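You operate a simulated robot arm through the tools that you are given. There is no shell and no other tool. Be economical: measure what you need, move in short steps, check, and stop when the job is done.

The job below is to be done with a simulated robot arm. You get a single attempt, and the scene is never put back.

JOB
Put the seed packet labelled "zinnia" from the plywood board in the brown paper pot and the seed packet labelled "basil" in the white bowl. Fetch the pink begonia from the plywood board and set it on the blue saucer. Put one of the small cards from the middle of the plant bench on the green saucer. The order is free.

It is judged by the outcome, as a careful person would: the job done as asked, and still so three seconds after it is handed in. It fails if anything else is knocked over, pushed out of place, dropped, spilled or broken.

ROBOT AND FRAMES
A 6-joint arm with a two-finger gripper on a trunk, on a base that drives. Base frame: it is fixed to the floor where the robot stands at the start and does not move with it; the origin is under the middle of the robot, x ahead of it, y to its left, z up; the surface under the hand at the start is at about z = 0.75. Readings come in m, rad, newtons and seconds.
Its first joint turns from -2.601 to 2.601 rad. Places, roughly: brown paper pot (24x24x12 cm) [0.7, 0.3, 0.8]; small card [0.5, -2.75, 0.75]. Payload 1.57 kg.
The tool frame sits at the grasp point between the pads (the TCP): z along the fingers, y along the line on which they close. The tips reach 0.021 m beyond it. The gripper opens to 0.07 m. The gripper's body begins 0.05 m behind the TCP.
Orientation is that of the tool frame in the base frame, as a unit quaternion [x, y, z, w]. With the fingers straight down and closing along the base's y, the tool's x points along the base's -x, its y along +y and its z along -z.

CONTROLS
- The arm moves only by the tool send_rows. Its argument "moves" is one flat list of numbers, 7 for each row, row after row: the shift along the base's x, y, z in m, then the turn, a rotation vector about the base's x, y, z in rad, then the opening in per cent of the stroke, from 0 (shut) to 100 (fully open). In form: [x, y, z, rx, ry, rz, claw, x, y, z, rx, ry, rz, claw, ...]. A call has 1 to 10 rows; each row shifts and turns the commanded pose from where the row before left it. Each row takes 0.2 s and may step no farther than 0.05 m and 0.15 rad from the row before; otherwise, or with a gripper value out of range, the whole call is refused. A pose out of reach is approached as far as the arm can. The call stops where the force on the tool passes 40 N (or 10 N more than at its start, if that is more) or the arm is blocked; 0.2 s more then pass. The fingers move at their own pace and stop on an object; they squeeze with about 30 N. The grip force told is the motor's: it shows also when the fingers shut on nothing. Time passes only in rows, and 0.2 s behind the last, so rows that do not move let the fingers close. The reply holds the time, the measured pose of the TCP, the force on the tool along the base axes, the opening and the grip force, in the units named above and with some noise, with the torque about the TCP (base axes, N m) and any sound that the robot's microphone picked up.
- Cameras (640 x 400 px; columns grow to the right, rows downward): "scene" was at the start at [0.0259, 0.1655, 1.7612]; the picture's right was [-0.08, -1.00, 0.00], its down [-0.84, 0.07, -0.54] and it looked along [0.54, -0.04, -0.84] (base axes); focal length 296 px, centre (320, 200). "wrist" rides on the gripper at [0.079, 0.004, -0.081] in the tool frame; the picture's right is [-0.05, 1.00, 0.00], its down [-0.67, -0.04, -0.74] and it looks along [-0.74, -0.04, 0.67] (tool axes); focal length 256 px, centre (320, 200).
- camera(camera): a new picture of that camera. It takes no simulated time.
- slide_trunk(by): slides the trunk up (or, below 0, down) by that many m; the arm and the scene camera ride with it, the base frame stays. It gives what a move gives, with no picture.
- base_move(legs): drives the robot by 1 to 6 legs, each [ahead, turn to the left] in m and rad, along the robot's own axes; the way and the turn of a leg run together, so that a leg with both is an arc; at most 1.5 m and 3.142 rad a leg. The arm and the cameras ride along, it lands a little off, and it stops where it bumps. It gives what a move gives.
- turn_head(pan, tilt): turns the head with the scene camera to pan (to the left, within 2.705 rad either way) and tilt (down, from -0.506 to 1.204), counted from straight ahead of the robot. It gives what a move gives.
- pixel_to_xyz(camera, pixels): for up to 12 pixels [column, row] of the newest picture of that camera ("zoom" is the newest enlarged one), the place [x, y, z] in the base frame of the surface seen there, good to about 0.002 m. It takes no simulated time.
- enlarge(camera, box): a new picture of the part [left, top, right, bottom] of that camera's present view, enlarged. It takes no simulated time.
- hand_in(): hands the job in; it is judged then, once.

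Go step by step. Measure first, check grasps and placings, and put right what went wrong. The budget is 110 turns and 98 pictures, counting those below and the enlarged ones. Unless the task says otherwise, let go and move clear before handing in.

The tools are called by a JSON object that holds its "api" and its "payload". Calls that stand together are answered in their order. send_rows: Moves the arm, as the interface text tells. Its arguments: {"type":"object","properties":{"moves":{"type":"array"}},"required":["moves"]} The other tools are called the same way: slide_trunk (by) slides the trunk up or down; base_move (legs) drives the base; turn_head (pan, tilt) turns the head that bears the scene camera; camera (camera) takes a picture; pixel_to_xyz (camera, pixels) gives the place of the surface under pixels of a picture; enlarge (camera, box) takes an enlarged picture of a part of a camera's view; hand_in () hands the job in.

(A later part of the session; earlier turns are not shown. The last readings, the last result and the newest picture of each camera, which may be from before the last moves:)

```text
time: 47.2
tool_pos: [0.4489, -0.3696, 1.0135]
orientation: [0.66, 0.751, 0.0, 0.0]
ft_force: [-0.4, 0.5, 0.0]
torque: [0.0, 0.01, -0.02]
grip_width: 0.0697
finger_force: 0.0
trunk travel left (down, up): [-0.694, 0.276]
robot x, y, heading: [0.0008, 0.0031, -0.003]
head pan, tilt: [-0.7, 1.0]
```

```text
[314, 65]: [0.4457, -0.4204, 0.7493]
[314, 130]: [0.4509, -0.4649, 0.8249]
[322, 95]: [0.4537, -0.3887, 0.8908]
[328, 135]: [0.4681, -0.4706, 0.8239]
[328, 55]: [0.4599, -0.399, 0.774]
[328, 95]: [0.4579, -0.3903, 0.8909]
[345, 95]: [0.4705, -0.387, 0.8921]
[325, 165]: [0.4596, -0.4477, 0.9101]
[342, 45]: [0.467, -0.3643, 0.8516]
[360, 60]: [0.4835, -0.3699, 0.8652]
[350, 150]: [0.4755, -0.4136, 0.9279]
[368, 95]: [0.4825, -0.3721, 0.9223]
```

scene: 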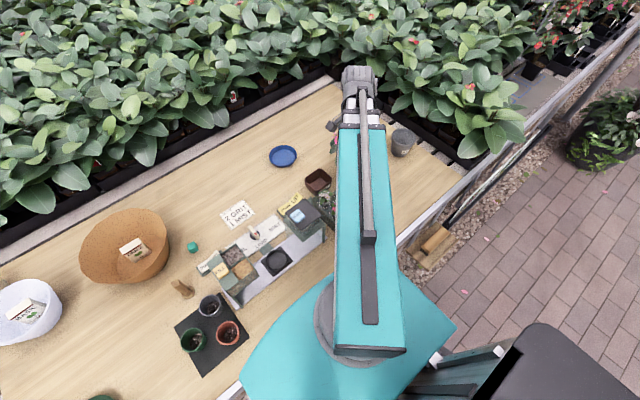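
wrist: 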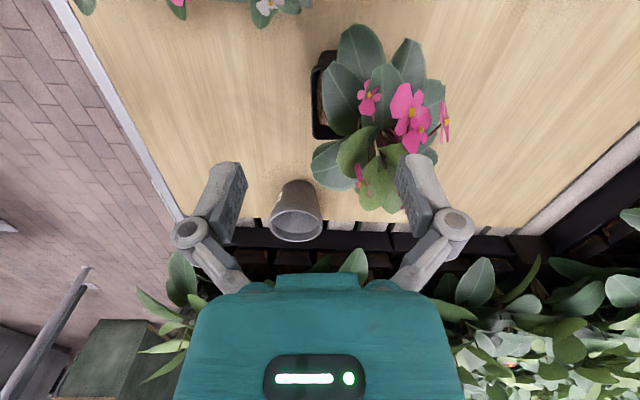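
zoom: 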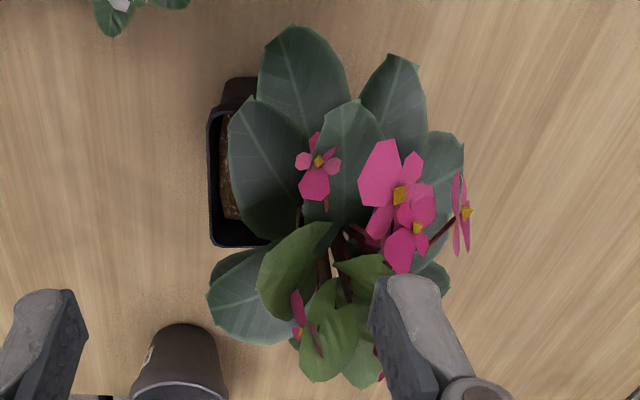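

Leaves overhang the pot; I'll map foliage edges more finely.

{"api": "pixel_to_xyz", "payload": {"camera": "zoom", "pixels": [[233, 130], [240, 190], [265, 230], [290, 230], [250, 110], [215, 290], [235, 265], [265, 265], [290, 240], [265, 60], [230, 200], [240, 325]]}}

{"api": "pixel_to_xyz", "payload": {"camera": "zoom", "pixels": [[212, 120], [212, 235], [230, 243], [255, 243], [225, 150], [230, 80], [250, 85], [325, 90], [370, 170], [315, 250], [390, 80], [225, 120]]}}

```text
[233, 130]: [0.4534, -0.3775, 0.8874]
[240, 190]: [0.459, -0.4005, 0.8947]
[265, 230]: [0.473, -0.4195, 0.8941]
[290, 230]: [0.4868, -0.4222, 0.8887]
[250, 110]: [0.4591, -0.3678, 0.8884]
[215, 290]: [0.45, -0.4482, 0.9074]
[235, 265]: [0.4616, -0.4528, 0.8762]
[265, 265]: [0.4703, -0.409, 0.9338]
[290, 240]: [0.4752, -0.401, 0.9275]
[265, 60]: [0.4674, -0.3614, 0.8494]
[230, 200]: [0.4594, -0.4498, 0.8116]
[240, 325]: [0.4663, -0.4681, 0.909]
```

```text
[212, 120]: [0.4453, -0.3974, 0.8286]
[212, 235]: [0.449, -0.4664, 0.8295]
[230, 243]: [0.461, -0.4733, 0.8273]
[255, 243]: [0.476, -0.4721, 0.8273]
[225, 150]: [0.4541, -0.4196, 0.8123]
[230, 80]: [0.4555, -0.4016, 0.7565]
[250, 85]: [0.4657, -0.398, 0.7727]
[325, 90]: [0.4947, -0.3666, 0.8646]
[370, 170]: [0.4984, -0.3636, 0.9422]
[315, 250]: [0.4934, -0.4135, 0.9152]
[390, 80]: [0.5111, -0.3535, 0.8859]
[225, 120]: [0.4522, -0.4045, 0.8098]
```

There's a gap between leaves at near wall around y≈-0.425. A tool leaned toward the robot would clear foliage; test a small tilt here.

{"api": "send_rows", "payload": {"moves": [0, 0, 0, 0.018, -0.149, 0, 100, 0, 0, 0, 0.018, -0.149, 0, 100, 0, 0, 0, 0, 0, 0, 100]}}

```text
time: 48.0
tool_pos: [0.448, -0.3694, 1.0208]
orientation: [0.653, 0.743, 0.112, 0.1]
ft_force: [-0.7, 0.5, -0.2]
torque: [0.02, -0.03, 0.01]
grip_width: 0.0703
finger_force: 0.0
out of reach, approached as far as the arm can: row 1, 2
trunk travel left (down, up): [-0.694, 0.276]
robot x, y, heading: [-0.0007, -0.0006, -0.003]
head pan, tilt: [-0.7, 1.0]
```

Tilt works (z rises slightly). I set tilt 0.2, opening ~0.02 m, and go over the wall at (0.446,-0.43).

{"api": "send_rows", "payload": {"moves": [0, -0.03, 0, -0.012, 0.0993, 0, 28, -0.001, -0.03, 0, 0, 0, 0, 28, 0, 0, 0, 0, 0, 0, 28, 0, 0, 0, 0, 0, 0, 28]}}

{"api": "camera", "payload": {"camera": "wrist"}}

```text
time: 49.0
tool_pos: [0.4487, -0.4305, 1.0157]
orientation: [0.657, 0.747, 0.075, 0.066]
ft_force: [0.1, 0.7, 0.1]
torque: [-0.02, 0.03, 0.0]
grip_width: 0.0196
finger_force: 0.1
out of reach, approached as far as the arm can: row 1
trunk travel left (down, up): [-0.694, 0.276]
robot x, y, heading: [-0.0017, 0.0056, -0.002]
head pan, tilt: [-0.7, 1.0]
```

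```text
64 pictures are left
```

wrist: 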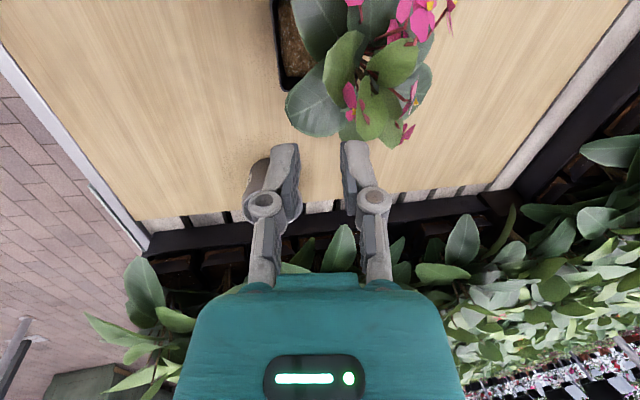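

Position 0.4487: shift -0.0025 in x, lower to ~0.90 and look again.

{"api": "send_rows", "payload": {"moves": [-0.0025, 0, 0, 0, 0, 0, 28, 0, 0, 0, 0, 0, 0, 28]}}

{"api": "slide_trunk", "payload": {"by": -0.105}}

{"api": "camera", "payload": {"camera": "wrist"}}

{"api": "camera", "payload": {"camera": "scene"}}

```text
time: 49.6
tool_pos: [0.4459, -0.432, 1.0175]
orientation: [0.656, 0.748, 0.075, 0.066]
ft_force: [-0.1, 0.0, -0.9]
torque: [0.01, 0.0, -0.02]
grip_width: 0.0197
finger_force: 0.1
trunk travel left (down, up): [-0.694, 0.276]
robot x, y, heading: [0.0021, 0.0031, 0.001]
head pan, tilt: [-0.7, 1.0]
```

```text
time: 50.9
tool_pos: [0.4461, -0.4316, 0.9116]
orientation: [0.657, 0.747, 0.075, 0.067]
ft_force: [0.0, -0.1, 0.3]
torque: [-0.02, -0.01, 0.0]
grip_width: 0.0197
finger_force: 0.1
trunk travel left (down, up): [-0.589, 0.381]
robot x, y, heading: [0.0024, -0.0004, -0.004]
head pan, tilt: [-0.7, 1.0]
```

```text
63 pictures are left
```

wrist: 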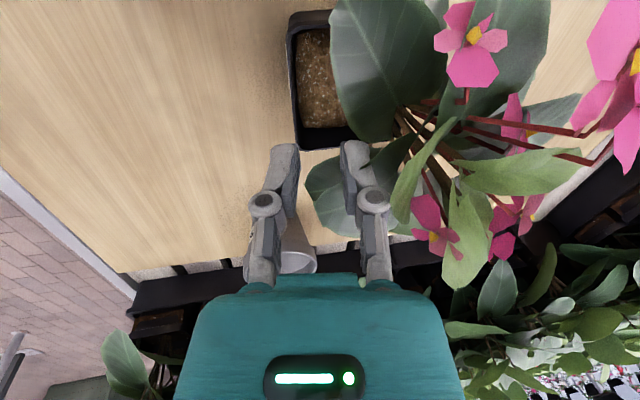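

```text
62 pictures are left
```

scene: 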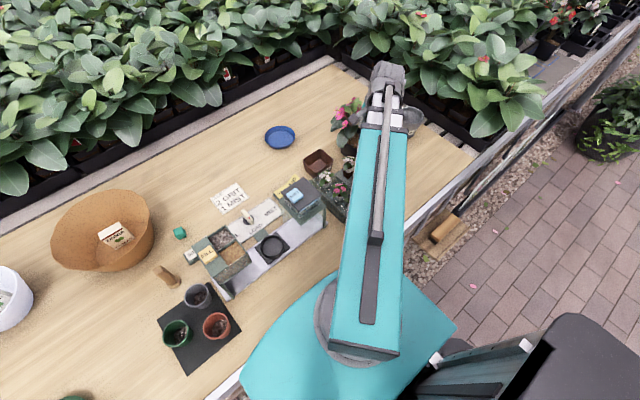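

{"api": "enlarge", "payload": {"camera": "wrist", "box": [260, 0, 420, 240]}}

{"api": "pixel_to_xyz", "payload": {"camera": "wrist", "pixels": [[291, 30], [297, 140], [294, 90], [320, 80], [310, 143], [335, 143], [335, 50], [340, 110], [312, 175], [330, 175], [325, 220], [310, 70]]}}

```text
1.67 times, centred on (340, 120) of wrist
```

zoom: 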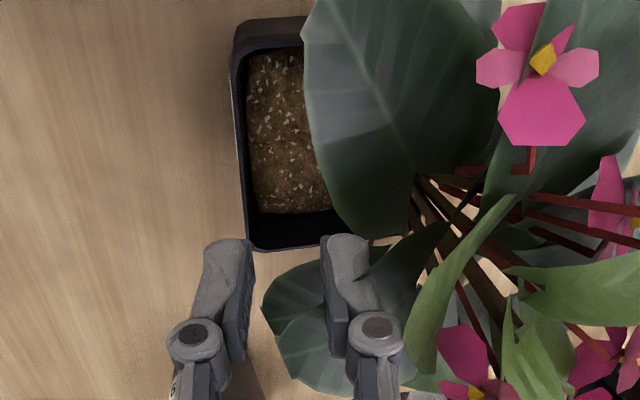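

```text
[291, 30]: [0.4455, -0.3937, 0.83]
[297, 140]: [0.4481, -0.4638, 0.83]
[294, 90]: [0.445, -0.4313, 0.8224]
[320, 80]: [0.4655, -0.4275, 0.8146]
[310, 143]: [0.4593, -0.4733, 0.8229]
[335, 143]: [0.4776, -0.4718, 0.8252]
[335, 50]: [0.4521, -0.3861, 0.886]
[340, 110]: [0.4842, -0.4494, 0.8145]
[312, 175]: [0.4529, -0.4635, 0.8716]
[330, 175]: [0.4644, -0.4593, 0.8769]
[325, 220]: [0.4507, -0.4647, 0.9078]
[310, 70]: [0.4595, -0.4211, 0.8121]
```

The fingers straddle the near wall in the leaf gap. Nudge y +0.003 and lower to z≈0.836.

{"api": "send_rows", "payload": {"moves": [0, 0.003, 0, 0, 0, 0, 28, 0, 0, 0, 0, 0, 0, 28]}}

{"api": "slide_trunk", "payload": {"by": -0.05}}

{"api": "slide_trunk", "payload": {"by": -0.026}}

{"api": "camera", "payload": {"camera": "wrist"}}

```text
time: 51.5
tool_pos: [0.4451, -0.4283, 0.9119]
orientation: [0.656, 0.748, 0.074, 0.067]
ft_force: [0.8, 0.0, 0.0]
torque: [-0.02, 0.0, -0.02]
grip_width: 0.0196
finger_force: 0.1
trunk travel left (down, up): [-0.589, 0.381]
robot x, y, heading: [0.0013, 0.0012, 0.001]
head pan, tilt: [-0.7, 1.0]
```

```text
time: 52.5
tool_pos: [0.4445, -0.4287, 0.8605]
orientation: [0.657, 0.747, 0.075, 0.067]
ft_force: [0.1, -0.5, 0.9]
torque: [-0.02, -0.01, 0.02]
grip_width: 0.0195
finger_force: 0.1
trunk travel left (down, up): [-0.539, 0.431]
robot x, y, heading: [-0.0006, 0.0023, -0.001]
head pan, tilt: [-0.7, 1.0]
```

```text
time: 53.2
tool_pos: [0.4446, -0.4273, 0.8349]
orientation: [0.657, 0.747, 0.074, 0.066]
ft_force: [0.0, 0.3, 0.0]
torque: [0.0, -0.02, 0.03]
grip_width: 0.0197
finger_force: 0.0
trunk travel left (down, up): [-0.513, 0.457]
robot x, y, heading: [0.0007, -0.0006, -0.002]
head pan, tilt: [-0.7, 1.0]
```

```text
60 pictures are left
```

wrist: 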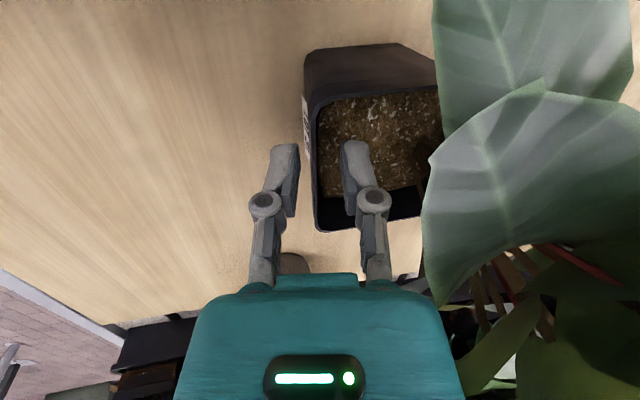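

No contact, wall lies between fingers, slightly toward the outer one. Shift -0.003 in x and close.

{"api": "send_rows", "payload": {"moves": [-0.0025, 0, 0, 0, 0, 0, 28, 0, 0, 0, 0, 0, 0, 18, 0, 0, 0, 0, 0, 0, 10, 0, 0, 0, 0, 0, 0, 0, 0, 0, 0, 0, 0, 0, 0, 0, 0, 0, 0, 0, 0, 0]}}

{"api": "camera", "payload": {"camera": "wrist"}}

```text
time: 54.6
tool_pos: [0.4437, -0.4284, 0.8356]
orientation: [0.657, 0.747, 0.075, 0.067]
ft_force: [0.7, -1.2, -2.6]
torque: [0.0, 0.11, 0.01]
grip_width: 0.0058
finger_force: 29.8
trunk travel left (down, up): [-0.513, 0.457]
robot x, y, heading: [0.0024, 0.0026, 0.0]
head pan, tilt: [-0.7, 1.0]
```

```text
59 pictures are left
```

wrist: 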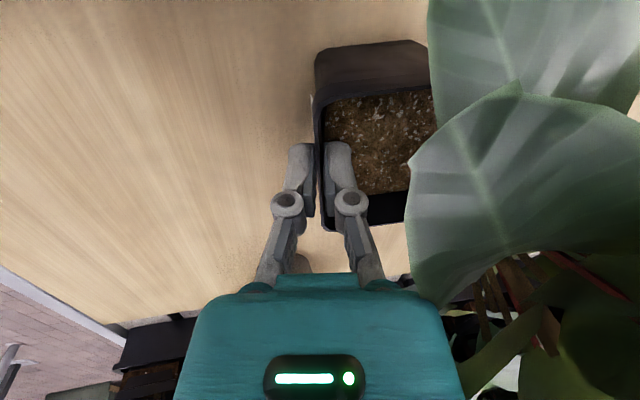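

Wall gripped (5.8 mm). Lift slightly and check.

{"api": "slide_trunk", "payload": {"by": 0.03}}

{"api": "enlarge", "payload": {"camera": "scene", "box": [290, 60, 450, 200]}}

{"api": "camera", "payload": {"camera": "wrist"}}

```text
time: 55.3
tool_pos: [0.4424, -0.4278, 0.8663]
orientation: [0.656, 0.748, 0.075, 0.066]
ft_force: [0.7, -0.4, -1.4]
torque: [0.0, 0.15, 0.01]
grip_width: 0.0059
finger_force: 29.7
trunk travel left (down, up): [-0.543, 0.427]
robot x, y, heading: [-0.0002, 0.0065, 0.0]
head pan, tilt: [-0.7, 1.0]
```

```text
2.86 times, centred on (370, 130) of scene
```

zoom: 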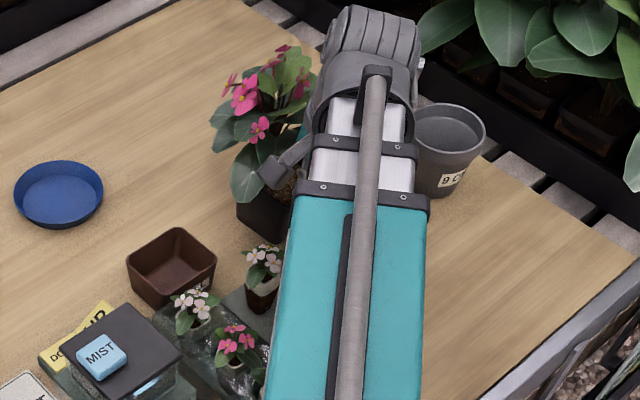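

```text
57 pictures are left
```

wrist: 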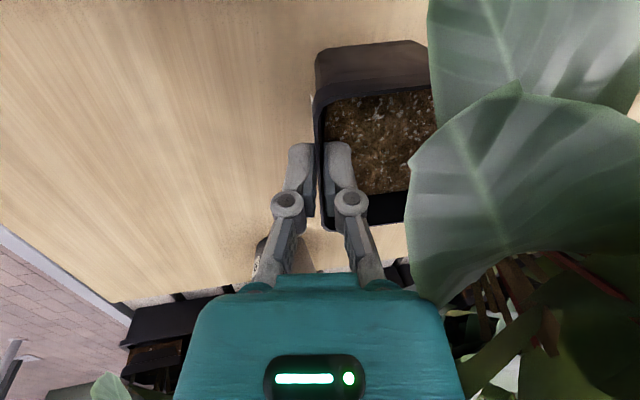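

The pot lifts with the gripper. Raise more and carry toward the saucer centre (0.706,-0.269): shift (+0.224,+0.159).

{"api": "slide_trunk", "payload": {"by": 0.06}}

{"api": "send_rows", "payload": {"moves": [0.028, 0.0199, 0, 0, 0, 0, 0, 0.028, 0.0199, 0, 0, 0, 0, 0, 0.028, 0.0199, 0, 0, 0, 0, 0, 0.028, 0.0199, 0, 0, 0, 0, 0, 0.028, 0.0199, 0, 0, 0, 0, 0, 0.028, 0.0199, 0, 0, 0, 0, 0, 0.028, 0.0199, 0, 0, 0, 0, 0, 0.028, 0.0199, 0, 0, 0, 0, 0, 0, 0, 0, 0, 0, 0, 0]}}

{"api": "camera", "payload": {"camera": "scene"}}

{"api": "camera", "payload": {"camera": "wrist"}}

```text
time: 56.3
tool_pos: [0.4426, -0.4279, 0.9256]
orientation: [0.656, 0.748, 0.074, 0.066]
ft_force: [-0.3, -0.4, -2.5]
torque: [0.02, 0.09, 0.01]
grip_width: 0.0059
finger_force: 30.0
trunk travel left (down, up): [-0.603, 0.367]
robot x, y, heading: [-0.0005, -0.0001, -0.003]
head pan, tilt: [-0.7, 1.0]
```

```text
time: 58.3
tool_pos: [0.666, -0.269, 0.9252]
orientation: [0.657, 0.747, 0.074, 0.067]
ft_force: [0.2, -0.6, -3.0]
torque: [0.0, 0.1, 0.0]
grip_width: 0.006
finger_force: 29.9
trunk travel left (down, up): [-0.603, 0.367]
robot x, y, heading: [-0.0001, -0.0002, 0.001]
head pan, tilt: [-0.7, 1.0]
```

```text
56 pictures are left
```

scene: 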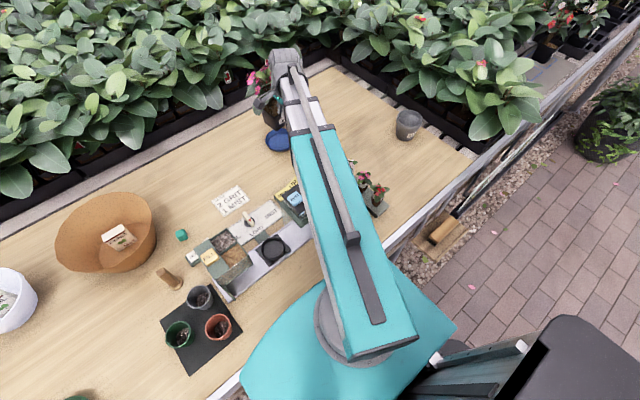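

```text
55 pictures are left
```

wrist: 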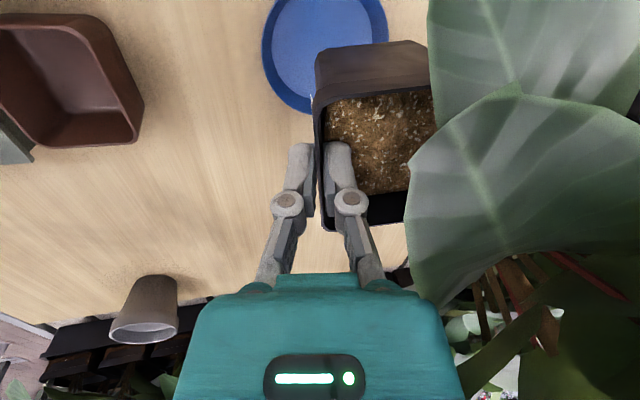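

{"api": "enlarge", "payload": {"camera": "scene", "box": [240, 50, 330, 170]}}

{"api": "pixel_to_xyz", "payload": {"camera": "wrist", "pixels": [[317, 60], [425, 43], [327, 97], [420, 88], [327, 222], [330, 120], [270, 30], [380, 30], [290, 100], [330, 30]]}}

```text
3.33 times, centred on (285, 110) of scene
```

zoom: 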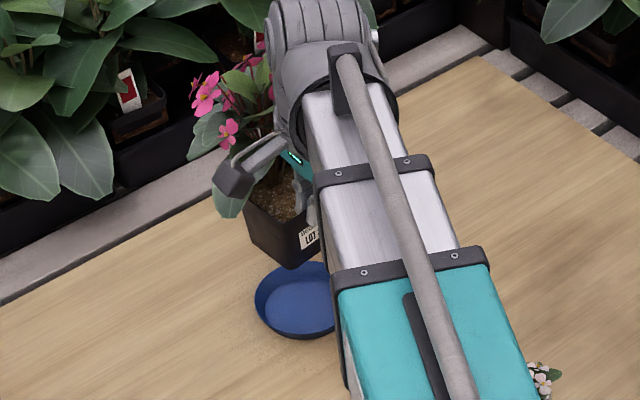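

```text
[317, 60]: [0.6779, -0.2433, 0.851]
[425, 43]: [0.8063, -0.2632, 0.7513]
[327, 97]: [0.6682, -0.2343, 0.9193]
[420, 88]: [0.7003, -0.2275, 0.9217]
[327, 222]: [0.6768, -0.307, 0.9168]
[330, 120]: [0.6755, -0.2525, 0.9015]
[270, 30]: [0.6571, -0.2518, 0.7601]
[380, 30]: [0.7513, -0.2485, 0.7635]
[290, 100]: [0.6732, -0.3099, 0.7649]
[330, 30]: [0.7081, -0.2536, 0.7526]
```

Pot centre ≈(0.710,-0.267); saucer centre ≈(0.704,-0.266), floor ≈0.755. Shift -0.006 x and lower to just above the floor.

{"api": "send_rows", "payload": {"moves": [-0.006, 0.001, 0, 0, 0, 0, 0, 0, 0, 0, 0, 0, 0, 0]}}

{"api": "slide_trunk", "payload": {"by": -0.06}}

{"api": "enlarge", "payload": {"camera": "scene", "box": [240, 50, 330, 170]}}

{"api": "camera", "payload": {"camera": "wrist"}}

```text
time: 58.9
tool_pos: [0.6591, -0.2671, 0.926]
orientation: [0.657, 0.747, 0.075, 0.067]
ft_force: [0.2, 0.0, -1.9]
torque: [0.0, 0.11, -0.06]
grip_width: 0.006
finger_force: 29.8
trunk travel left (down, up): [-0.603, 0.367]
robot x, y, heading: [-0.0013, 0.0, 0.0]
head pan, tilt: [-0.7, 1.0]
```

```text
time: 59.9
tool_pos: [0.6593, -0.2675, 0.8645]
orientation: [0.657, 0.747, 0.074, 0.067]
ft_force: [-1.3, -0.3, -2.2]
torque: [-0.02, 0.08, 0.02]
grip_width: 0.0058
finger_force: 30.6
trunk travel left (down, up): [-0.543, 0.427]
robot x, y, heading: [0.0025, -0.0012, -0.004]
head pan, tilt: [-0.7, 1.0]
```

```text
3.33 times, centred on (285, 110) of scene
```

zoom: 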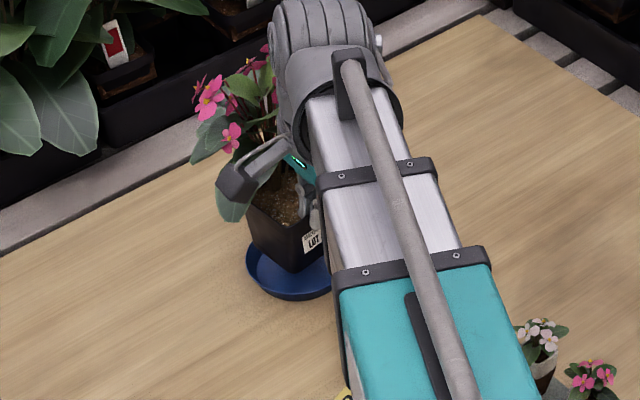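

```text
52 pictures are left
```

wrist: 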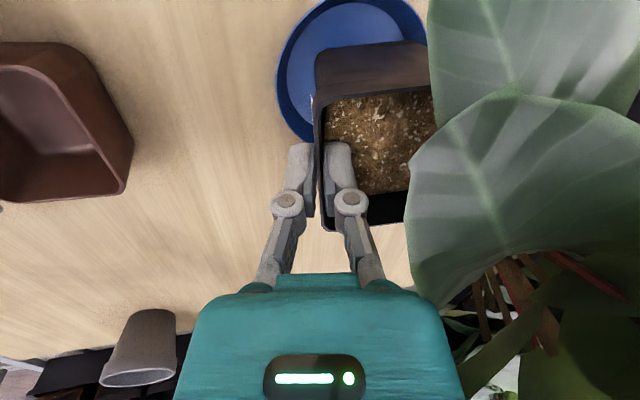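

{"api": "pixel_to_xyz", "payload": {"camera": "wrist", "pixels": [[318, 56], [370, 50], [415, 46], [318, 68], [282, 80], [340, 3], [420, 30], [327, 97], [327, 222], [420, 88], [350, 30]]}}

{"api": "pixel_to_xyz", "payload": {"camera": "zoom", "pixels": [[249, 262], [290, 297], [320, 292], [298, 268], [255, 240], [285, 260], [262, 270]]}}

```text
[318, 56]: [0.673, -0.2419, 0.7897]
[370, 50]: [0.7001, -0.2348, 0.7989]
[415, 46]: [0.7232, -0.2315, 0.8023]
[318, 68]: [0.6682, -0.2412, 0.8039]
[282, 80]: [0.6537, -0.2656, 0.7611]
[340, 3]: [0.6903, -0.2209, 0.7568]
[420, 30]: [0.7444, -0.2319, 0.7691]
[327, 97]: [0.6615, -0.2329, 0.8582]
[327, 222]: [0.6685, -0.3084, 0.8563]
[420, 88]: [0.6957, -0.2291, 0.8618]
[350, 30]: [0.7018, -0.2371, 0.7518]
```

```text
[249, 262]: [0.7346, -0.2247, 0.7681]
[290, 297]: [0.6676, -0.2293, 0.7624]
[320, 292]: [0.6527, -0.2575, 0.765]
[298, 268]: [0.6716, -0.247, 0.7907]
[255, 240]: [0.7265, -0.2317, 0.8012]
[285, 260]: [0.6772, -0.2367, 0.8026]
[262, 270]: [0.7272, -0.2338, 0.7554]
```

Pot is centred over the saucer, with far side ~0.08 rad high. I level it and lower to near contact.

{"api": "send_rows", "payload": {"moves": [0, 0, 0, -0.009, 0.075, 0, 0, 0, 0, 0, 0, 0, 0, 0]}}

{"api": "slide_trunk", "payload": {"by": -0.016}}

{"api": "slide_trunk", "payload": {"by": -0.004}}

{"api": "camera", "payload": {"camera": "wrist"}}

{"api": "pixel_to_xyz", "payload": {"camera": "wrist", "pixels": [[318, 56], [318, 50], [318, 45], [370, 46], [327, 97], [420, 88], [327, 222]]}}

```text
time: 60.5
tool_pos: [0.6591, -0.268, 0.8627]
orientation: [0.659, 0.75, 0.046, 0.041]
ft_force: [-0.4, 0.8, -3.7]
torque: [0.02, 0.12, 0.0]
grip_width: 0.0055
finger_force: 29.9
trunk travel left (down, up): [-0.543, 0.427]
robot x, y, heading: [0.0008, 0.0036, -0.0]
head pan, tilt: [-0.7, 1.0]
```

```text
time: 61.1
tool_pos: [0.6587, -0.2667, 0.8469]
orientation: [0.659, 0.75, 0.046, 0.041]
ft_force: [0.4, -0.2, -2.6]
torque: [-0.02, 0.1, 0.01]
grip_width: 0.0058
finger_force: 29.8
trunk travel left (down, up): [-0.527, 0.443]
robot x, y, heading: [0.0031, -0.004, -0.004]
head pan, tilt: [-0.7, 1.0]
```

```text
time: 61.7
tool_pos: [0.6586, -0.2678, 0.8433]
orientation: [0.659, 0.75, 0.047, 0.042]
ft_force: [-1.2, 0.3, 3.7]
torque: [0.0, 0.02, 0.0]
grip_width: 0.0059
finger_force: 29.7
trunk travel left (down, up): [-0.523, 0.447]
robot x, y, heading: [-0.0006, 0.0013, -0.001]
head pan, tilt: [-0.7, 1.0]
```

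```text
51 pictures are left
```

wrist: 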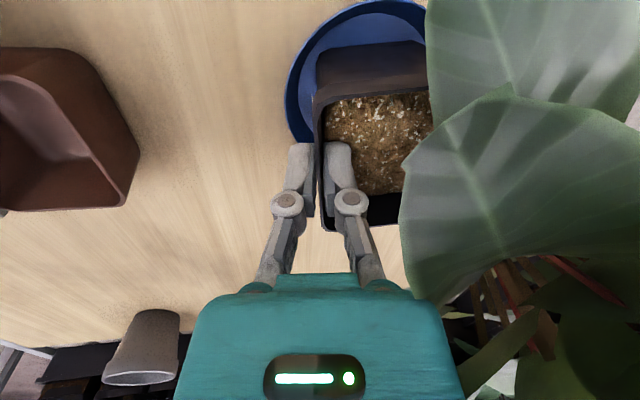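

```text
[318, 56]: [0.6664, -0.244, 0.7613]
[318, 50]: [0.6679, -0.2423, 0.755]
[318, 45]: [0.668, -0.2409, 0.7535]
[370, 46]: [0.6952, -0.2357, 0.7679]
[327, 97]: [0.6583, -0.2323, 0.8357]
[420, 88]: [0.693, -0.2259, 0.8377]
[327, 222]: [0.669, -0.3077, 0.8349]
```

Contact felt (+3.7 N). Base centre seems ~5 mm toward the robot; lift a touch, shift +0.004 x, set down again.

{"api": "slide_trunk", "payload": {"by": 0.006}}

{"api": "send_rows", "payload": {"moves": [0.004, 0.002, 0, 0, 0, 0, 0, 0, 0, 0, 0, 0, 0, 0]}}

{"api": "slide_trunk", "payload": {"by": -0.006}}

```text
time: 62.2
tool_pos: [0.6593, -0.2676, 0.8502]
orientation: [0.659, 0.75, 0.046, 0.041]
ft_force: [0.5, 0.8, -2.5]
torque: [0.0, 0.1, -0.02]
grip_width: 0.0059
finger_force: 29.8
trunk travel left (down, up): [-0.529, 0.441]
robot x, y, heading: [-0.0005, 0.0025, -0.0]
head pan, tilt: [-0.7, 1.0]
```

```text
time: 62.8
tool_pos: [0.6635, -0.2656, 0.848]
orientation: [0.659, 0.75, 0.046, 0.042]
ft_force: [0.6, 0.5, -2.8]
torque: [-0.01, 0.1, -0.01]
grip_width: 0.0061
finger_force: 29.3
trunk travel left (down, up): [-0.529, 0.441]
robot x, y, heading: [0.0002, 0.0009, -0.003]
head pan, tilt: [-0.7, 1.0]
```

```text
time: 63.4
tool_pos: [0.6626, -0.2658, 0.8445]
orientation: [0.659, 0.75, 0.046, 0.041]
ft_force: [-2.8, -1.4, 3.4]
torque: [-0.09, 0.03, -0.01]
grip_width: 0.0059
finger_force: 30.3
trunk travel left (down, up): [-0.523, 0.447]
robot x, y, heading: [0.0008, -0.0001, 0.0]
head pan, tilt: [-0.7, 1.0]
```

Set down. Open to 0.02 m, check, then rise.

{"api": "send_rows", "payload": {"moves": [0, 0, 0, 0, 0, 0, 15, 0, 0, 0, 0, 0, 0, 26, 0, 0, 0, 0, 0, 0, 26, 0, 0, 0, 0, 0, 0, 26]}}

{"api": "camera", "payload": {"camera": "wrist"}}

```text
time: 64.4
tool_pos: [0.6628, -0.2649, 0.8436]
orientation: [0.658, 0.75, 0.046, 0.042]
ft_force: [-0.6, 0.2, 0.2]
torque: [0.01, -0.01, 0.02]
grip_width: 0.0182
finger_force: 0.1
trunk travel left (down, up): [-0.523, 0.447]
robot x, y, heading: [-0.0022, 0.0047, 0.001]
head pan, tilt: [-0.7, 1.0]
```

```text
50 pictures are left
```

wrist: 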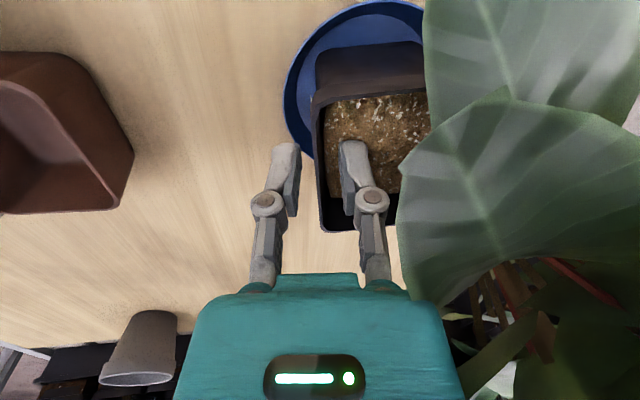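

{"api": "send_rows", "payload": {"moves": [-0.002, 0, 0, 0, 0, 0, 26, 0, 0, 0, 0, 0, 0, 26]}}

{"api": "slide_trunk", "payload": {"by": 0.03}}

{"api": "send_rows", "payload": {"moves": [-0.006, 0, 0, 0, 0, 0, 26, 0, 0, 0, 0, 0, 0, 26]}}

{"api": "slide_trunk", "payload": {"by": 0.16}}

{"api": "enlarge", "payload": {"camera": "scene", "box": [240, 50, 330, 170]}}

{"api": "camera", "payload": {"camera": "wrist"}}

```text
time: 65.0
tool_pos: [0.6616, -0.2665, 0.8432]
orientation: [0.658, 0.75, 0.046, 0.041]
ft_force: [-0.1, 0.1, 0.8]
torque: [0.02, -0.02, 0.0]
grip_width: 0.0182
finger_force: 0.1
trunk travel left (down, up): [-0.523, 0.447]
robot x, y, heading: [0.002, 0.0003, 0.002]
head pan, tilt: [-0.7, 1.0]
```

```text
time: 65.7
tool_pos: [0.6623, -0.2654, 0.8729]
orientation: [0.659, 0.75, 0.046, 0.042]
ft_force: [0.5, -0.1, -0.4]
torque: [0.03, 0.01, 0.01]
grip_width: 0.0185
finger_force: 0.1
trunk travel left (down, up): [-0.553, 0.417]
robot x, y, heading: [-0.0024, 0.0024, 0.002]
head pan, tilt: [-0.7, 1.0]
```

```text
time: 66.3
tool_pos: [0.6552, -0.2654, 0.8736]
orientation: [0.658, 0.75, 0.046, 0.042]
ft_force: [-0.1, -0.4, -0.1]
torque: [0.01, 0.01, -0.03]
grip_width: 0.0178
finger_force: 0.1
trunk travel left (down, up): [-0.553, 0.417]
robot x, y, heading: [-0.0005, 0.0015, -0.0]
head pan, tilt: [-0.7, 1.0]
```

```text
time: 68.2
tool_pos: [0.6545, -0.2663, 1.0326]
orientation: [0.658, 0.75, 0.046, 0.042]
ft_force: [0.0, -0.5, -1.0]
torque: [-0.05, -0.02, 0.0]
grip_width: 0.0181
finger_force: 0.0
trunk travel left (down, up): [-0.713, 0.257]
robot x, y, heading: [-0.0017, 0.0012, -0.004]
head pan, tilt: [-0.7, 1.0]
```

```text
3.33 times, centred on (285, 110) of scene
```

zoom: 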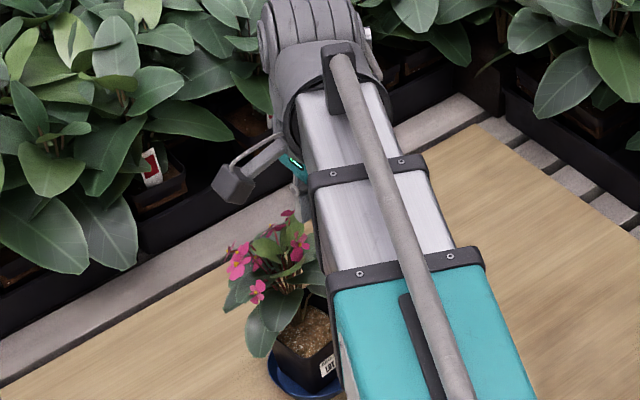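

```text
48 pictures are left
```

wrist: 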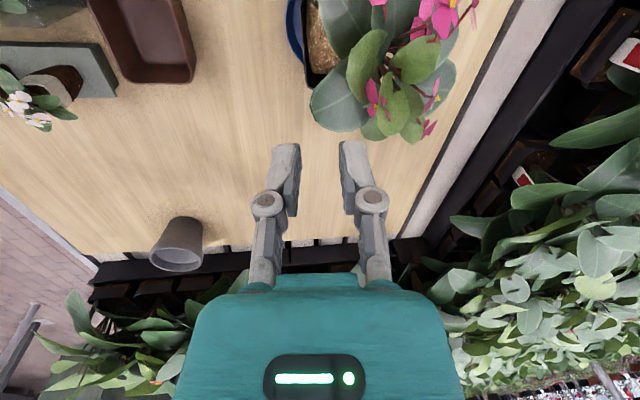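

Begonia stands in the blue saucer. Next the card: raise the trunk, and look along the bench and aisle to plan the drive.

{"api": "slide_trunk", "payload": {"by": 0.2}}

{"api": "turn_head", "payload": {"pan": -1.45, "tilt": 0.35}}

{"api": "camera", "payload": {"camera": "scene"}}

{"api": "turn_head", "payload": {"pan": -2.6, "tilt": 0.7}}

{"api": "camera", "payload": {"camera": "scene"}}

```text
time: 70.3
tool_pos: [0.6543, -0.2662, 1.2321]
orientation: [0.659, 0.749, 0.046, 0.041]
ft_force: [0.3, -0.7, -0.4]
torque: [0.01, 0.02, 0.01]
grip_width: 0.0183
finger_force: 0.0
trunk travel left (down, up): [-0.913, 0.057]
robot x, y, heading: [0.001, 0.0009, -0.003]
head pan, tilt: [-0.7, 1.0]
```

```text
time: 71.4
tool_pos: [0.6547, -0.2661, 1.2336]
orientation: [0.659, 0.75, 0.046, 0.041]
ft_force: [-0.5, 0.5, 0.0]
torque: [-0.01, 0.0, -0.02]
grip_width: 0.0183
finger_force: 0.0
trunk travel left (down, up): [-0.913, 0.057]
robot x, y, heading: [-0.0021, 0.0035, -0.008]
head pan, tilt: [-1.45, 0.351]
```

```text
47 pictures are left
```

scene: 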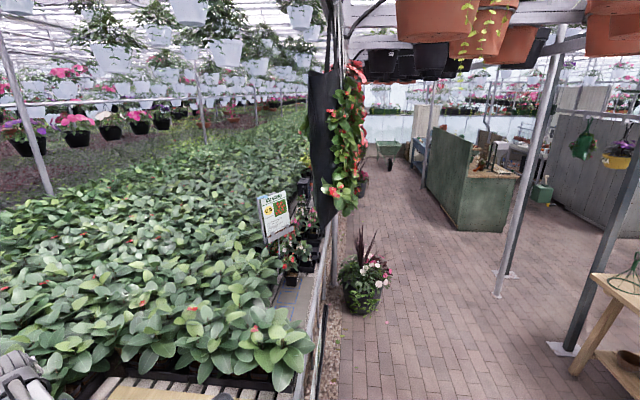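

```text
time: 72.8
tool_pos: [0.6546, -0.2659, 1.2339]
orientation: [0.659, 0.75, 0.046, 0.042]
ft_force: [0.4, -0.9, -0.3]
torque: [0.04, 0.01, -0.03]
grip_width: 0.0179
finger_force: 0.1
trunk travel left (down, up): [-0.913, 0.057]
robot x, y, heading: [0.0013, 0.0023, -0.002]
head pan, tilt: [-2.601, 0.7]
```

```text
46 pictures are left
```

scene: 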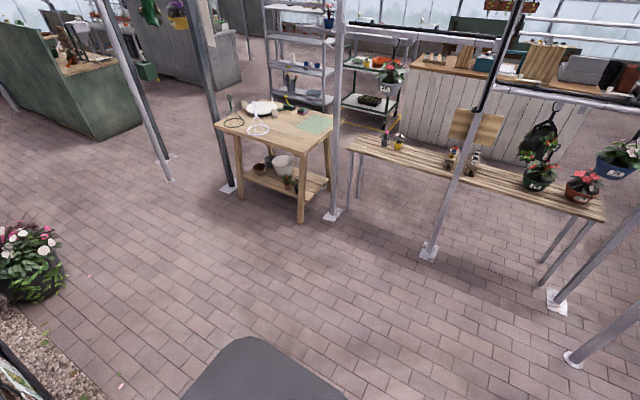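

{"api": "pixel_to_xyz", "payload": {"camera": "scene", "pixels": [[35, 295], [60, 270], [10, 250], [335, 213], [228, 187], [165, 178], [430, 250], [240, 360], [300, 210], [60, 230]]}}

{"api": "turn_head", "payload": {"pan": -1.45, "tilt": 0.35}}

{"api": "enlarge", "payload": {"camera": "scene", "box": [240, 40, 420, 330]}}

{"api": "pixel_to_xyz", "payload": {"camera": "scene", "pixels": [[319, 90], [322, 215], [350, 200], [335, 180], [360, 290], [340, 280], [385, 275], [272, 215], [291, 281], [305, 250], [320, 300], [375, 310]]}}

```text
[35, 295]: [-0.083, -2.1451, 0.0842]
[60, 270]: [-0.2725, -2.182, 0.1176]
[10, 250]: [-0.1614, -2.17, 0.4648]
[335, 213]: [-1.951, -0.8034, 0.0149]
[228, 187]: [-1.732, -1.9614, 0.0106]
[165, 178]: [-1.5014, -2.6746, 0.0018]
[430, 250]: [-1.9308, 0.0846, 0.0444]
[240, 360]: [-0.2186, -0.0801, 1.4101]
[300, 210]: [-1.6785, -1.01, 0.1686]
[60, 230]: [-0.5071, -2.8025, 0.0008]
```

```text
time: 74.2
tool_pos: [0.6547, -0.2665, 1.2333]
orientation: [0.658, 0.75, 0.046, 0.041]
ft_force: [-0.1, 0.5, 0.4]
torque: [-0.01, 0.01, 0.0]
grip_width: 0.018
finger_force: 0.0
trunk travel left (down, up): [-0.913, 0.057]
robot x, y, heading: [-0.002, -0.004, -0.006]
head pan, tilt: [-1.45, 0.351]
```

```text
1.38 times, centred on (330, 185) of scene
```

zoom: 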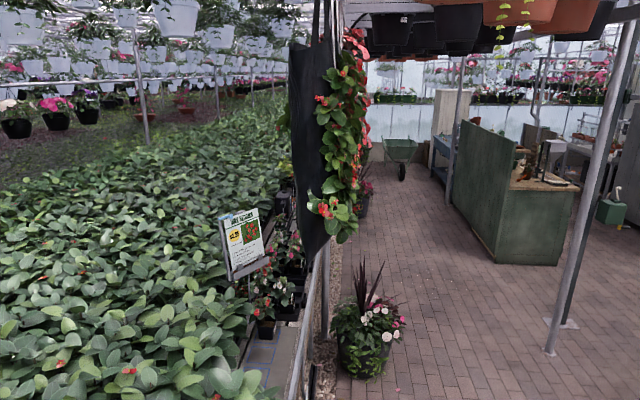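

```text
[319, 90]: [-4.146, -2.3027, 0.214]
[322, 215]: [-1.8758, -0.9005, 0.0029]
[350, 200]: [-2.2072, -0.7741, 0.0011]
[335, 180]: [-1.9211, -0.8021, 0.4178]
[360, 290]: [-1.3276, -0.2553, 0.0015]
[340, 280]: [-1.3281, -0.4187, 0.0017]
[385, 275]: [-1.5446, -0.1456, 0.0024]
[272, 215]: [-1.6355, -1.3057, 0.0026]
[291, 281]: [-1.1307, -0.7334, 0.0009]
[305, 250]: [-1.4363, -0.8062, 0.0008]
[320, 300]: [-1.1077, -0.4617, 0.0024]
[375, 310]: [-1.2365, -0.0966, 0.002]
```

{"api": "pixel_to_xyz", "payload": {"camera": "zoom", "pixels": [[310, 100], [310, 260], [350, 160], [340, 230], [285, 200], [325, 250], [368, 370], [395, 335], [340, 345], [242, 240], [265, 335], [310, 330]]}}

```text
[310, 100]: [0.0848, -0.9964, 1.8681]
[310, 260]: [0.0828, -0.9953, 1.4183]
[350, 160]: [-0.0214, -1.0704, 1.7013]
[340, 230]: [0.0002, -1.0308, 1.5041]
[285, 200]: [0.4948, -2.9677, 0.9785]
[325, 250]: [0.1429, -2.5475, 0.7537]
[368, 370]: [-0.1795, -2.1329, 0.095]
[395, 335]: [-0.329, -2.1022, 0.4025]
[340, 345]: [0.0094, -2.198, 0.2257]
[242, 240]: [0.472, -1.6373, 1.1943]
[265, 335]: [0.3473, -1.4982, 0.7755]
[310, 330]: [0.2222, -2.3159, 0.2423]
```

The hanging bag is at (0.04,-1.0,z>1.4), planter at x -0.33..0.03, y≈-2.2. I back up to x≈-0.8, turn right, and drive along the aisle.

{"api": "base_move", "payload": {"legs": [[-0.8, 0], [0, -1.571], [1.45, 0]]}}

{"api": "turn_head", "payload": {"pan": 0.5, "tilt": 0.6}}

{"api": "camera", "payload": {"camera": "scene"}}

```text
time: 93.5
tool_pos: [-1.0787, -2.0991, 1.2331]
orientation: [0.996, 0.063, 0.003, 0.062]
ft_force: [-0.1, -0.5, 0.2]
torque: [-0.04, -0.01, -0.02]
grip_width: 0.0181
finger_force: 0.0
trunk travel left (down, up): [-0.913, 0.057]
robot x, y, heading: [-0.8064, -1.4452, -1.571]
head pan, tilt: [-1.45, 0.351]
```

```text
time: 95.5
tool_pos: [-1.0787, -2.0997, 1.2336]
orientation: [0.996, 0.063, 0.002, 0.062]
ft_force: [0.0, 0.0, -0.1]
torque: [0.01, 0.0, 0.02]
grip_width: 0.0183
finger_force: 0.0
trunk travel left (down, up): [-0.913, 0.057]
robot x, y, heading: [-0.8081, -1.4464, -1.571]
head pan, tilt: [0.499, 0.6]
```

```text
44 pictures are left
```

scene: 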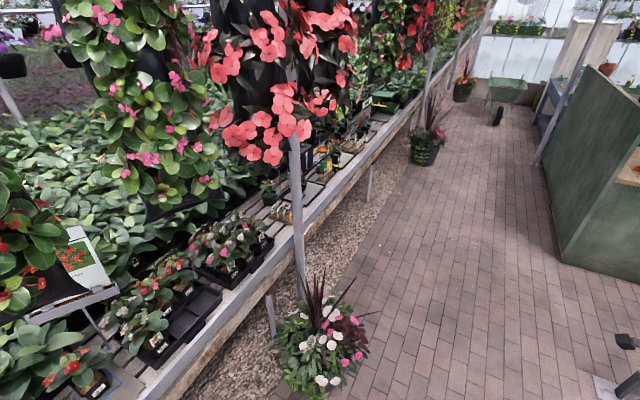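

{"api": "enlarge", "payload": {"camera": "scene", "box": [200, 60, 460, 240]}}

{"api": "pixel_to_xyz", "payload": {"camera": "scene", "pixels": [[270, 155], [150, 180], [270, 40], [390, 60], [320, 140], [296, 200], [560, 250], [590, 370], [325, 165], [270, 190], [330, 330], [425, 150]]}}

```text
2.22 times, centred on (330, 150) of scene
```

zoom: 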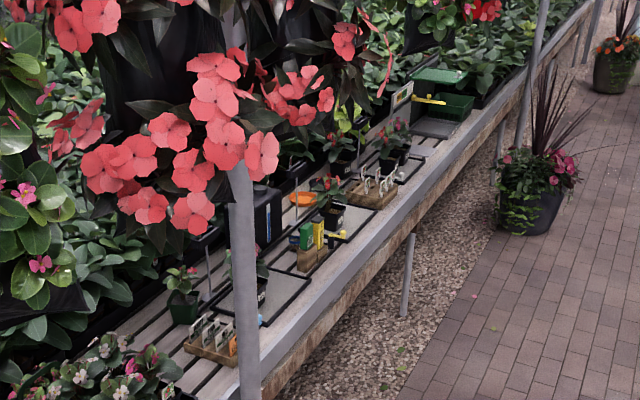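

```text
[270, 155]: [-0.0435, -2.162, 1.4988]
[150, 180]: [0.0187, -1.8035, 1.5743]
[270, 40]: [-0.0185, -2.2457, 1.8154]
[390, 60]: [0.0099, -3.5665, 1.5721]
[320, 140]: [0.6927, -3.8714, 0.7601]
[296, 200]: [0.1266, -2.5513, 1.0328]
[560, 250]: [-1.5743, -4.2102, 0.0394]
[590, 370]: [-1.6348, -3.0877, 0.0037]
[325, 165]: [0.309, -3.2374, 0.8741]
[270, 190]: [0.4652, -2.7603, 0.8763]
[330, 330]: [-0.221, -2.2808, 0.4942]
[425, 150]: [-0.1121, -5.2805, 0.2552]
```

{"api": "pixel_to_xyz", "payload": {"camera": "zoom", "pixels": [[215, 340], [195, 350], [310, 262], [380, 185], [185, 300], [240, 320], [232, 345], [330, 215], [260, 280], [410, 125]]}}

{"api": "enlarge", "payload": {"camera": "scene", "box": [250, 170, 340, 230]}}

```text
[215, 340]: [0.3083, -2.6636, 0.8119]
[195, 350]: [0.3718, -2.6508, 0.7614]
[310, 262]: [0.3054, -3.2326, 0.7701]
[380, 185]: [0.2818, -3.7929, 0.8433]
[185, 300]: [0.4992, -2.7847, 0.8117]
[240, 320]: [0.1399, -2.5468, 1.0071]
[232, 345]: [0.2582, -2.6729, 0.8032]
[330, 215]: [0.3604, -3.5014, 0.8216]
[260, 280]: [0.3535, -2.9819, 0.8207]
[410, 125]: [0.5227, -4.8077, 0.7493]
```

```text
6.67 times, centred on (295, 200) of scene
```

zoom: 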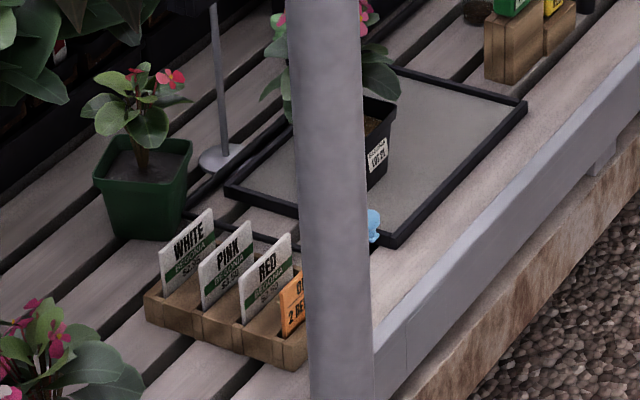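

The stand at (0.31,-2.66) holds small cards WHITE/PINK/RED; pole at (0.127,-2.55). I drive on to y≈-2.85, turn left, and look.

{"api": "base_move", "payload": {"legs": [[1.42, 0], [0, 1.571], [0.3, 0]]}}

{"api": "turn_head", "payload": {"pan": 0.15, "tilt": 0.85}}

{"api": "camera", "payload": {"camera": "scene"}}

```text
time: 111.9
tool_pos: [0.1519, -3.1367, 1.2318]
orientation: [0.655, 0.753, 0.047, 0.041]
ft_force: [1.2, 0.9, -0.1]
torque: [-0.03, 0.01, 0.0]
grip_width: 0.0183
finger_force: 0.0
trunk travel left (down, up): [-0.913, 0.057]
robot x, y, heading: [-0.5052, -2.8925, 0.013]
head pan, tilt: [0.499, 0.6]
```

```text
time: 112.7
tool_pos: [0.1516, -3.1367, 1.2323]
orientation: [0.655, 0.753, 0.046, 0.042]
ft_force: [0.1, -0.4, 1.5]
torque: [-0.02, 0.01, 0.02]
grip_width: 0.0181
finger_force: 0.1
trunk travel left (down, up): [-0.913, 0.057]
robot x, y, heading: [-0.5115, -2.892, 0.014]
head pan, tilt: [0.15, 0.85]
```

```text
41 pictures are left
```

scene: 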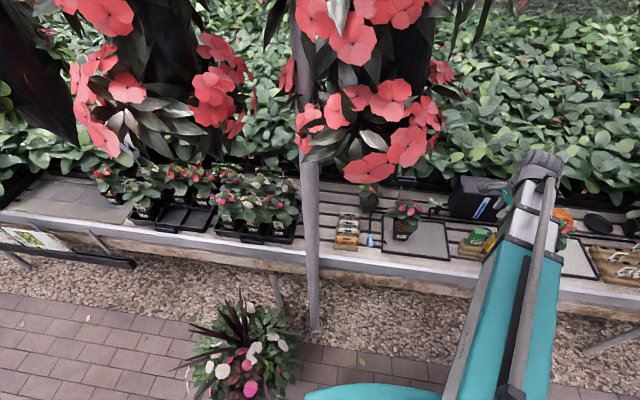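

{"api": "enlarge", "payload": {"camera": "scene", "box": [310, 160, 470, 270]}}

{"api": "pixel_to_xyz", "payload": {"camera": "scene", "pixels": [[370, 172], [410, 145], [330, 155], [310, 200], [315, 280], [232, 360], [230, 310], [345, 215], [340, 90]]}}

```text
3.64 times, centred on (390, 215) of scene
```

zoom: 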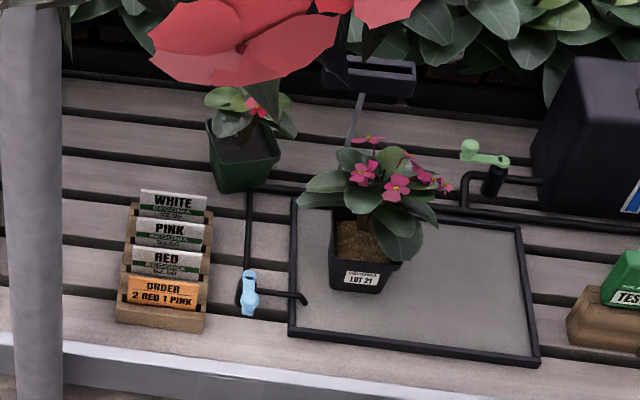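

```text
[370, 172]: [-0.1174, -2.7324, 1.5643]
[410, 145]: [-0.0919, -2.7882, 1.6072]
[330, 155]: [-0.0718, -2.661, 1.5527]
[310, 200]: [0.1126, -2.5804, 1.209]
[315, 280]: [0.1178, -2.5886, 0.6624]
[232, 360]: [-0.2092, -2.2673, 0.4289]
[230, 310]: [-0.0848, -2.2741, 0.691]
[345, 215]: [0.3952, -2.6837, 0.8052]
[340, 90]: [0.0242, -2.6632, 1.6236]
```

Cards WHITE/PINK/RED stand in slots of a wooden rack. I measure their top edges.

{"api": "pixel_to_xyz", "payload": {"camera": "zoom", "pixels": [[145, 194], [203, 200], [172, 202], [172, 212], [140, 222], [200, 228], [135, 250], [200, 257], [165, 290], [150, 320], [165, 238], [190, 266]]}}

{"api": "slide_trunk", "payload": {"by": -0.25}}

{"api": "base_move", "payload": {"legs": [[0.1, 0]]}}

{"api": "turn_head", "payload": {"pan": 0.1, "tilt": 0.8}}

{"api": "camera", "payload": {"camera": "scene"}}

```text
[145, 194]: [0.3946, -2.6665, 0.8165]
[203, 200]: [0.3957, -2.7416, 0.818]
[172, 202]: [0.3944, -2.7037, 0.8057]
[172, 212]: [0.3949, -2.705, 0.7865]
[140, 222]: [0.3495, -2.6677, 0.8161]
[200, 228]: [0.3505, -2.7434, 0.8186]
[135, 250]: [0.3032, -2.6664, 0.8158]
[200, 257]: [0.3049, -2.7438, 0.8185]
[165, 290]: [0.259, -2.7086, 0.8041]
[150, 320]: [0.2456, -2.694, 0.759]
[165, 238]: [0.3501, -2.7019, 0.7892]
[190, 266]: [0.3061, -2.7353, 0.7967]
```

```text
time: 115.3
tool_pos: [0.1502, -3.1359, 0.9839]
orientation: [0.655, 0.753, 0.047, 0.041]
ft_force: [0.4, -0.3, 0.2]
torque: [-0.01, 0.03, -0.01]
grip_width: 0.0183
finger_force: 0.1
trunk travel left (down, up): [-0.663, 0.307]
robot x, y, heading: [-0.506, -2.8903, 0.013]
head pan, tilt: [0.15, 0.85]
```

```text
time: 116.5
tool_pos: [0.2518, -3.1336, 0.9827]
orientation: [0.654, 0.754, 0.046, 0.041]
ft_force: [0.1, 0.4, 0.2]
torque: [0.01, 0.0, -0.01]
grip_width: 0.0182
finger_force: 0.0
trunk travel left (down, up): [-0.663, 0.307]
robot x, y, heading: [-0.4047, -2.8915, 0.012]
head pan, tilt: [0.15, 0.85]
```

```text
time: 117.2
tool_pos: [0.2514, -3.1342, 0.9828]
orientation: [0.654, 0.754, 0.046, 0.041]
ft_force: [-0.3, 0.4, 0.8]
torque: [0.03, -0.02, 0.03]
grip_width: 0.0181
finger_force: 0.0
trunk travel left (down, up): [-0.663, 0.307]
robot x, y, heading: [-0.4074, -2.8929, 0.016]
head pan, tilt: [0.099, 0.799]
```

```text
39 pictures are left
```

scene: 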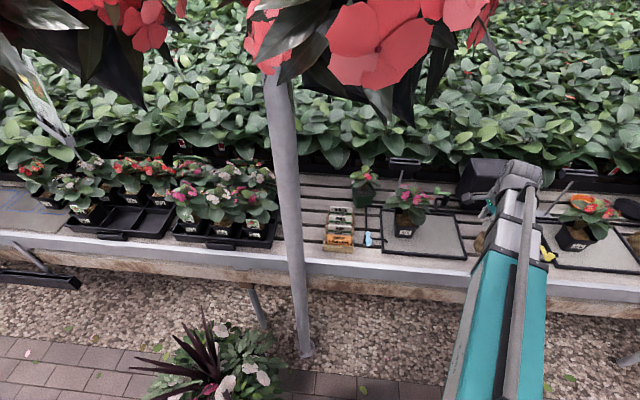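

Cards are vertical, normal along x; WHITE at x≈0.395, y −2.665…−2.745, top 0.818. I raise slightly and go over it, untilting and aligning yaw.

{"api": "slide_trunk", "payload": {"by": 0.04}}

{"api": "send_rows", "payload": {"moves": [0.0145, 0.0429, 0, -0.0015, 0.0124, -0.013, 40, 0.0145, 0.0429, 0, -0.0015, 0.0124, -0.013, 40, 0.0145, 0.0429, 0, -0.0015, 0.0124, -0.013, 40, 0.0145, 0.0429, 0, -0.0015, 0.0124, -0.013, 40, 0.0145, 0.0429, 0, -0.0015, 0.0124, -0.013, 40, 0.0145, 0.0429, 0, -0.0015, 0.0124, -0.013, 40, 0.0145, 0.0429, 0, -0.0015, 0.0124, -0.013, 40, 0.0145, 0.0429, 0, -0.0015, 0.0124, -0.013, 40, 0.0145, 0.0429, 0, -0.0015, 0.0124, -0.013, 40, 0.0145, 0.0429, 0, -0.0015, 0.0124, -0.013, 40]}}

{"api": "camera", "payload": {"camera": "wrist"}}

{"api": "enlarge", "payload": {"camera": "scene", "box": [270, 150, 470, 280]}}

```text
time: 118.0
tool_pos: [0.2516, -3.1335, 1.0226]
orientation: [0.654, 0.754, 0.046, 0.041]
ft_force: [-0.4, -0.1, 0.5]
torque: [0.0, 0.02, 0.0]
grip_width: 0.018
finger_force: 0.1
trunk travel left (down, up): [-0.703, 0.267]
robot x, y, heading: [-0.4036, -2.8883, 0.017]
head pan, tilt: [0.099, 0.799]
```

```text
time: 120.2
tool_pos: [0.3966, -2.7022, 1.0213]
orientation: [0.703, 0.711, -0.003, 0.002]
ft_force: [0.2, -0.3, 0.5]
torque: [-0.03, -0.05, 0.0]
grip_width: 0.0282
finger_force: 0.0
trunk travel left (down, up): [-0.703, 0.267]
robot x, y, heading: [-0.4077, -2.8902, 0.014]
head pan, tilt: [0.099, 0.799]
```

```text
38 pictures are left
```

wrist: 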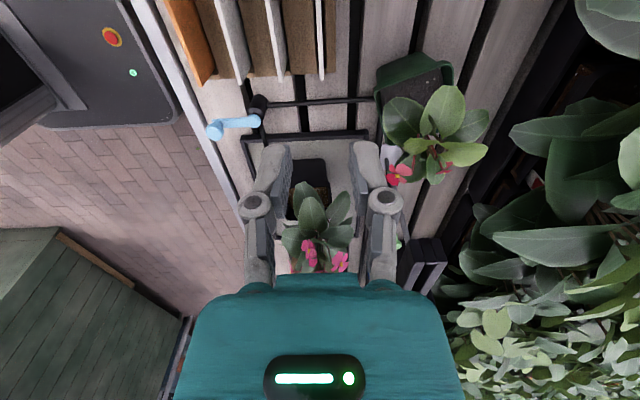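

```text
3.08 times, centred on (370, 215) of scene
```

zoom: 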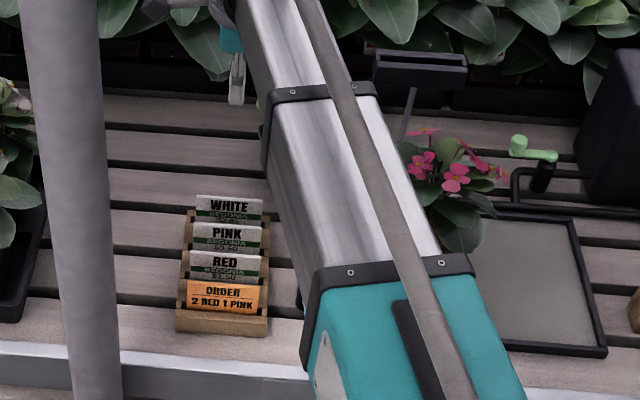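

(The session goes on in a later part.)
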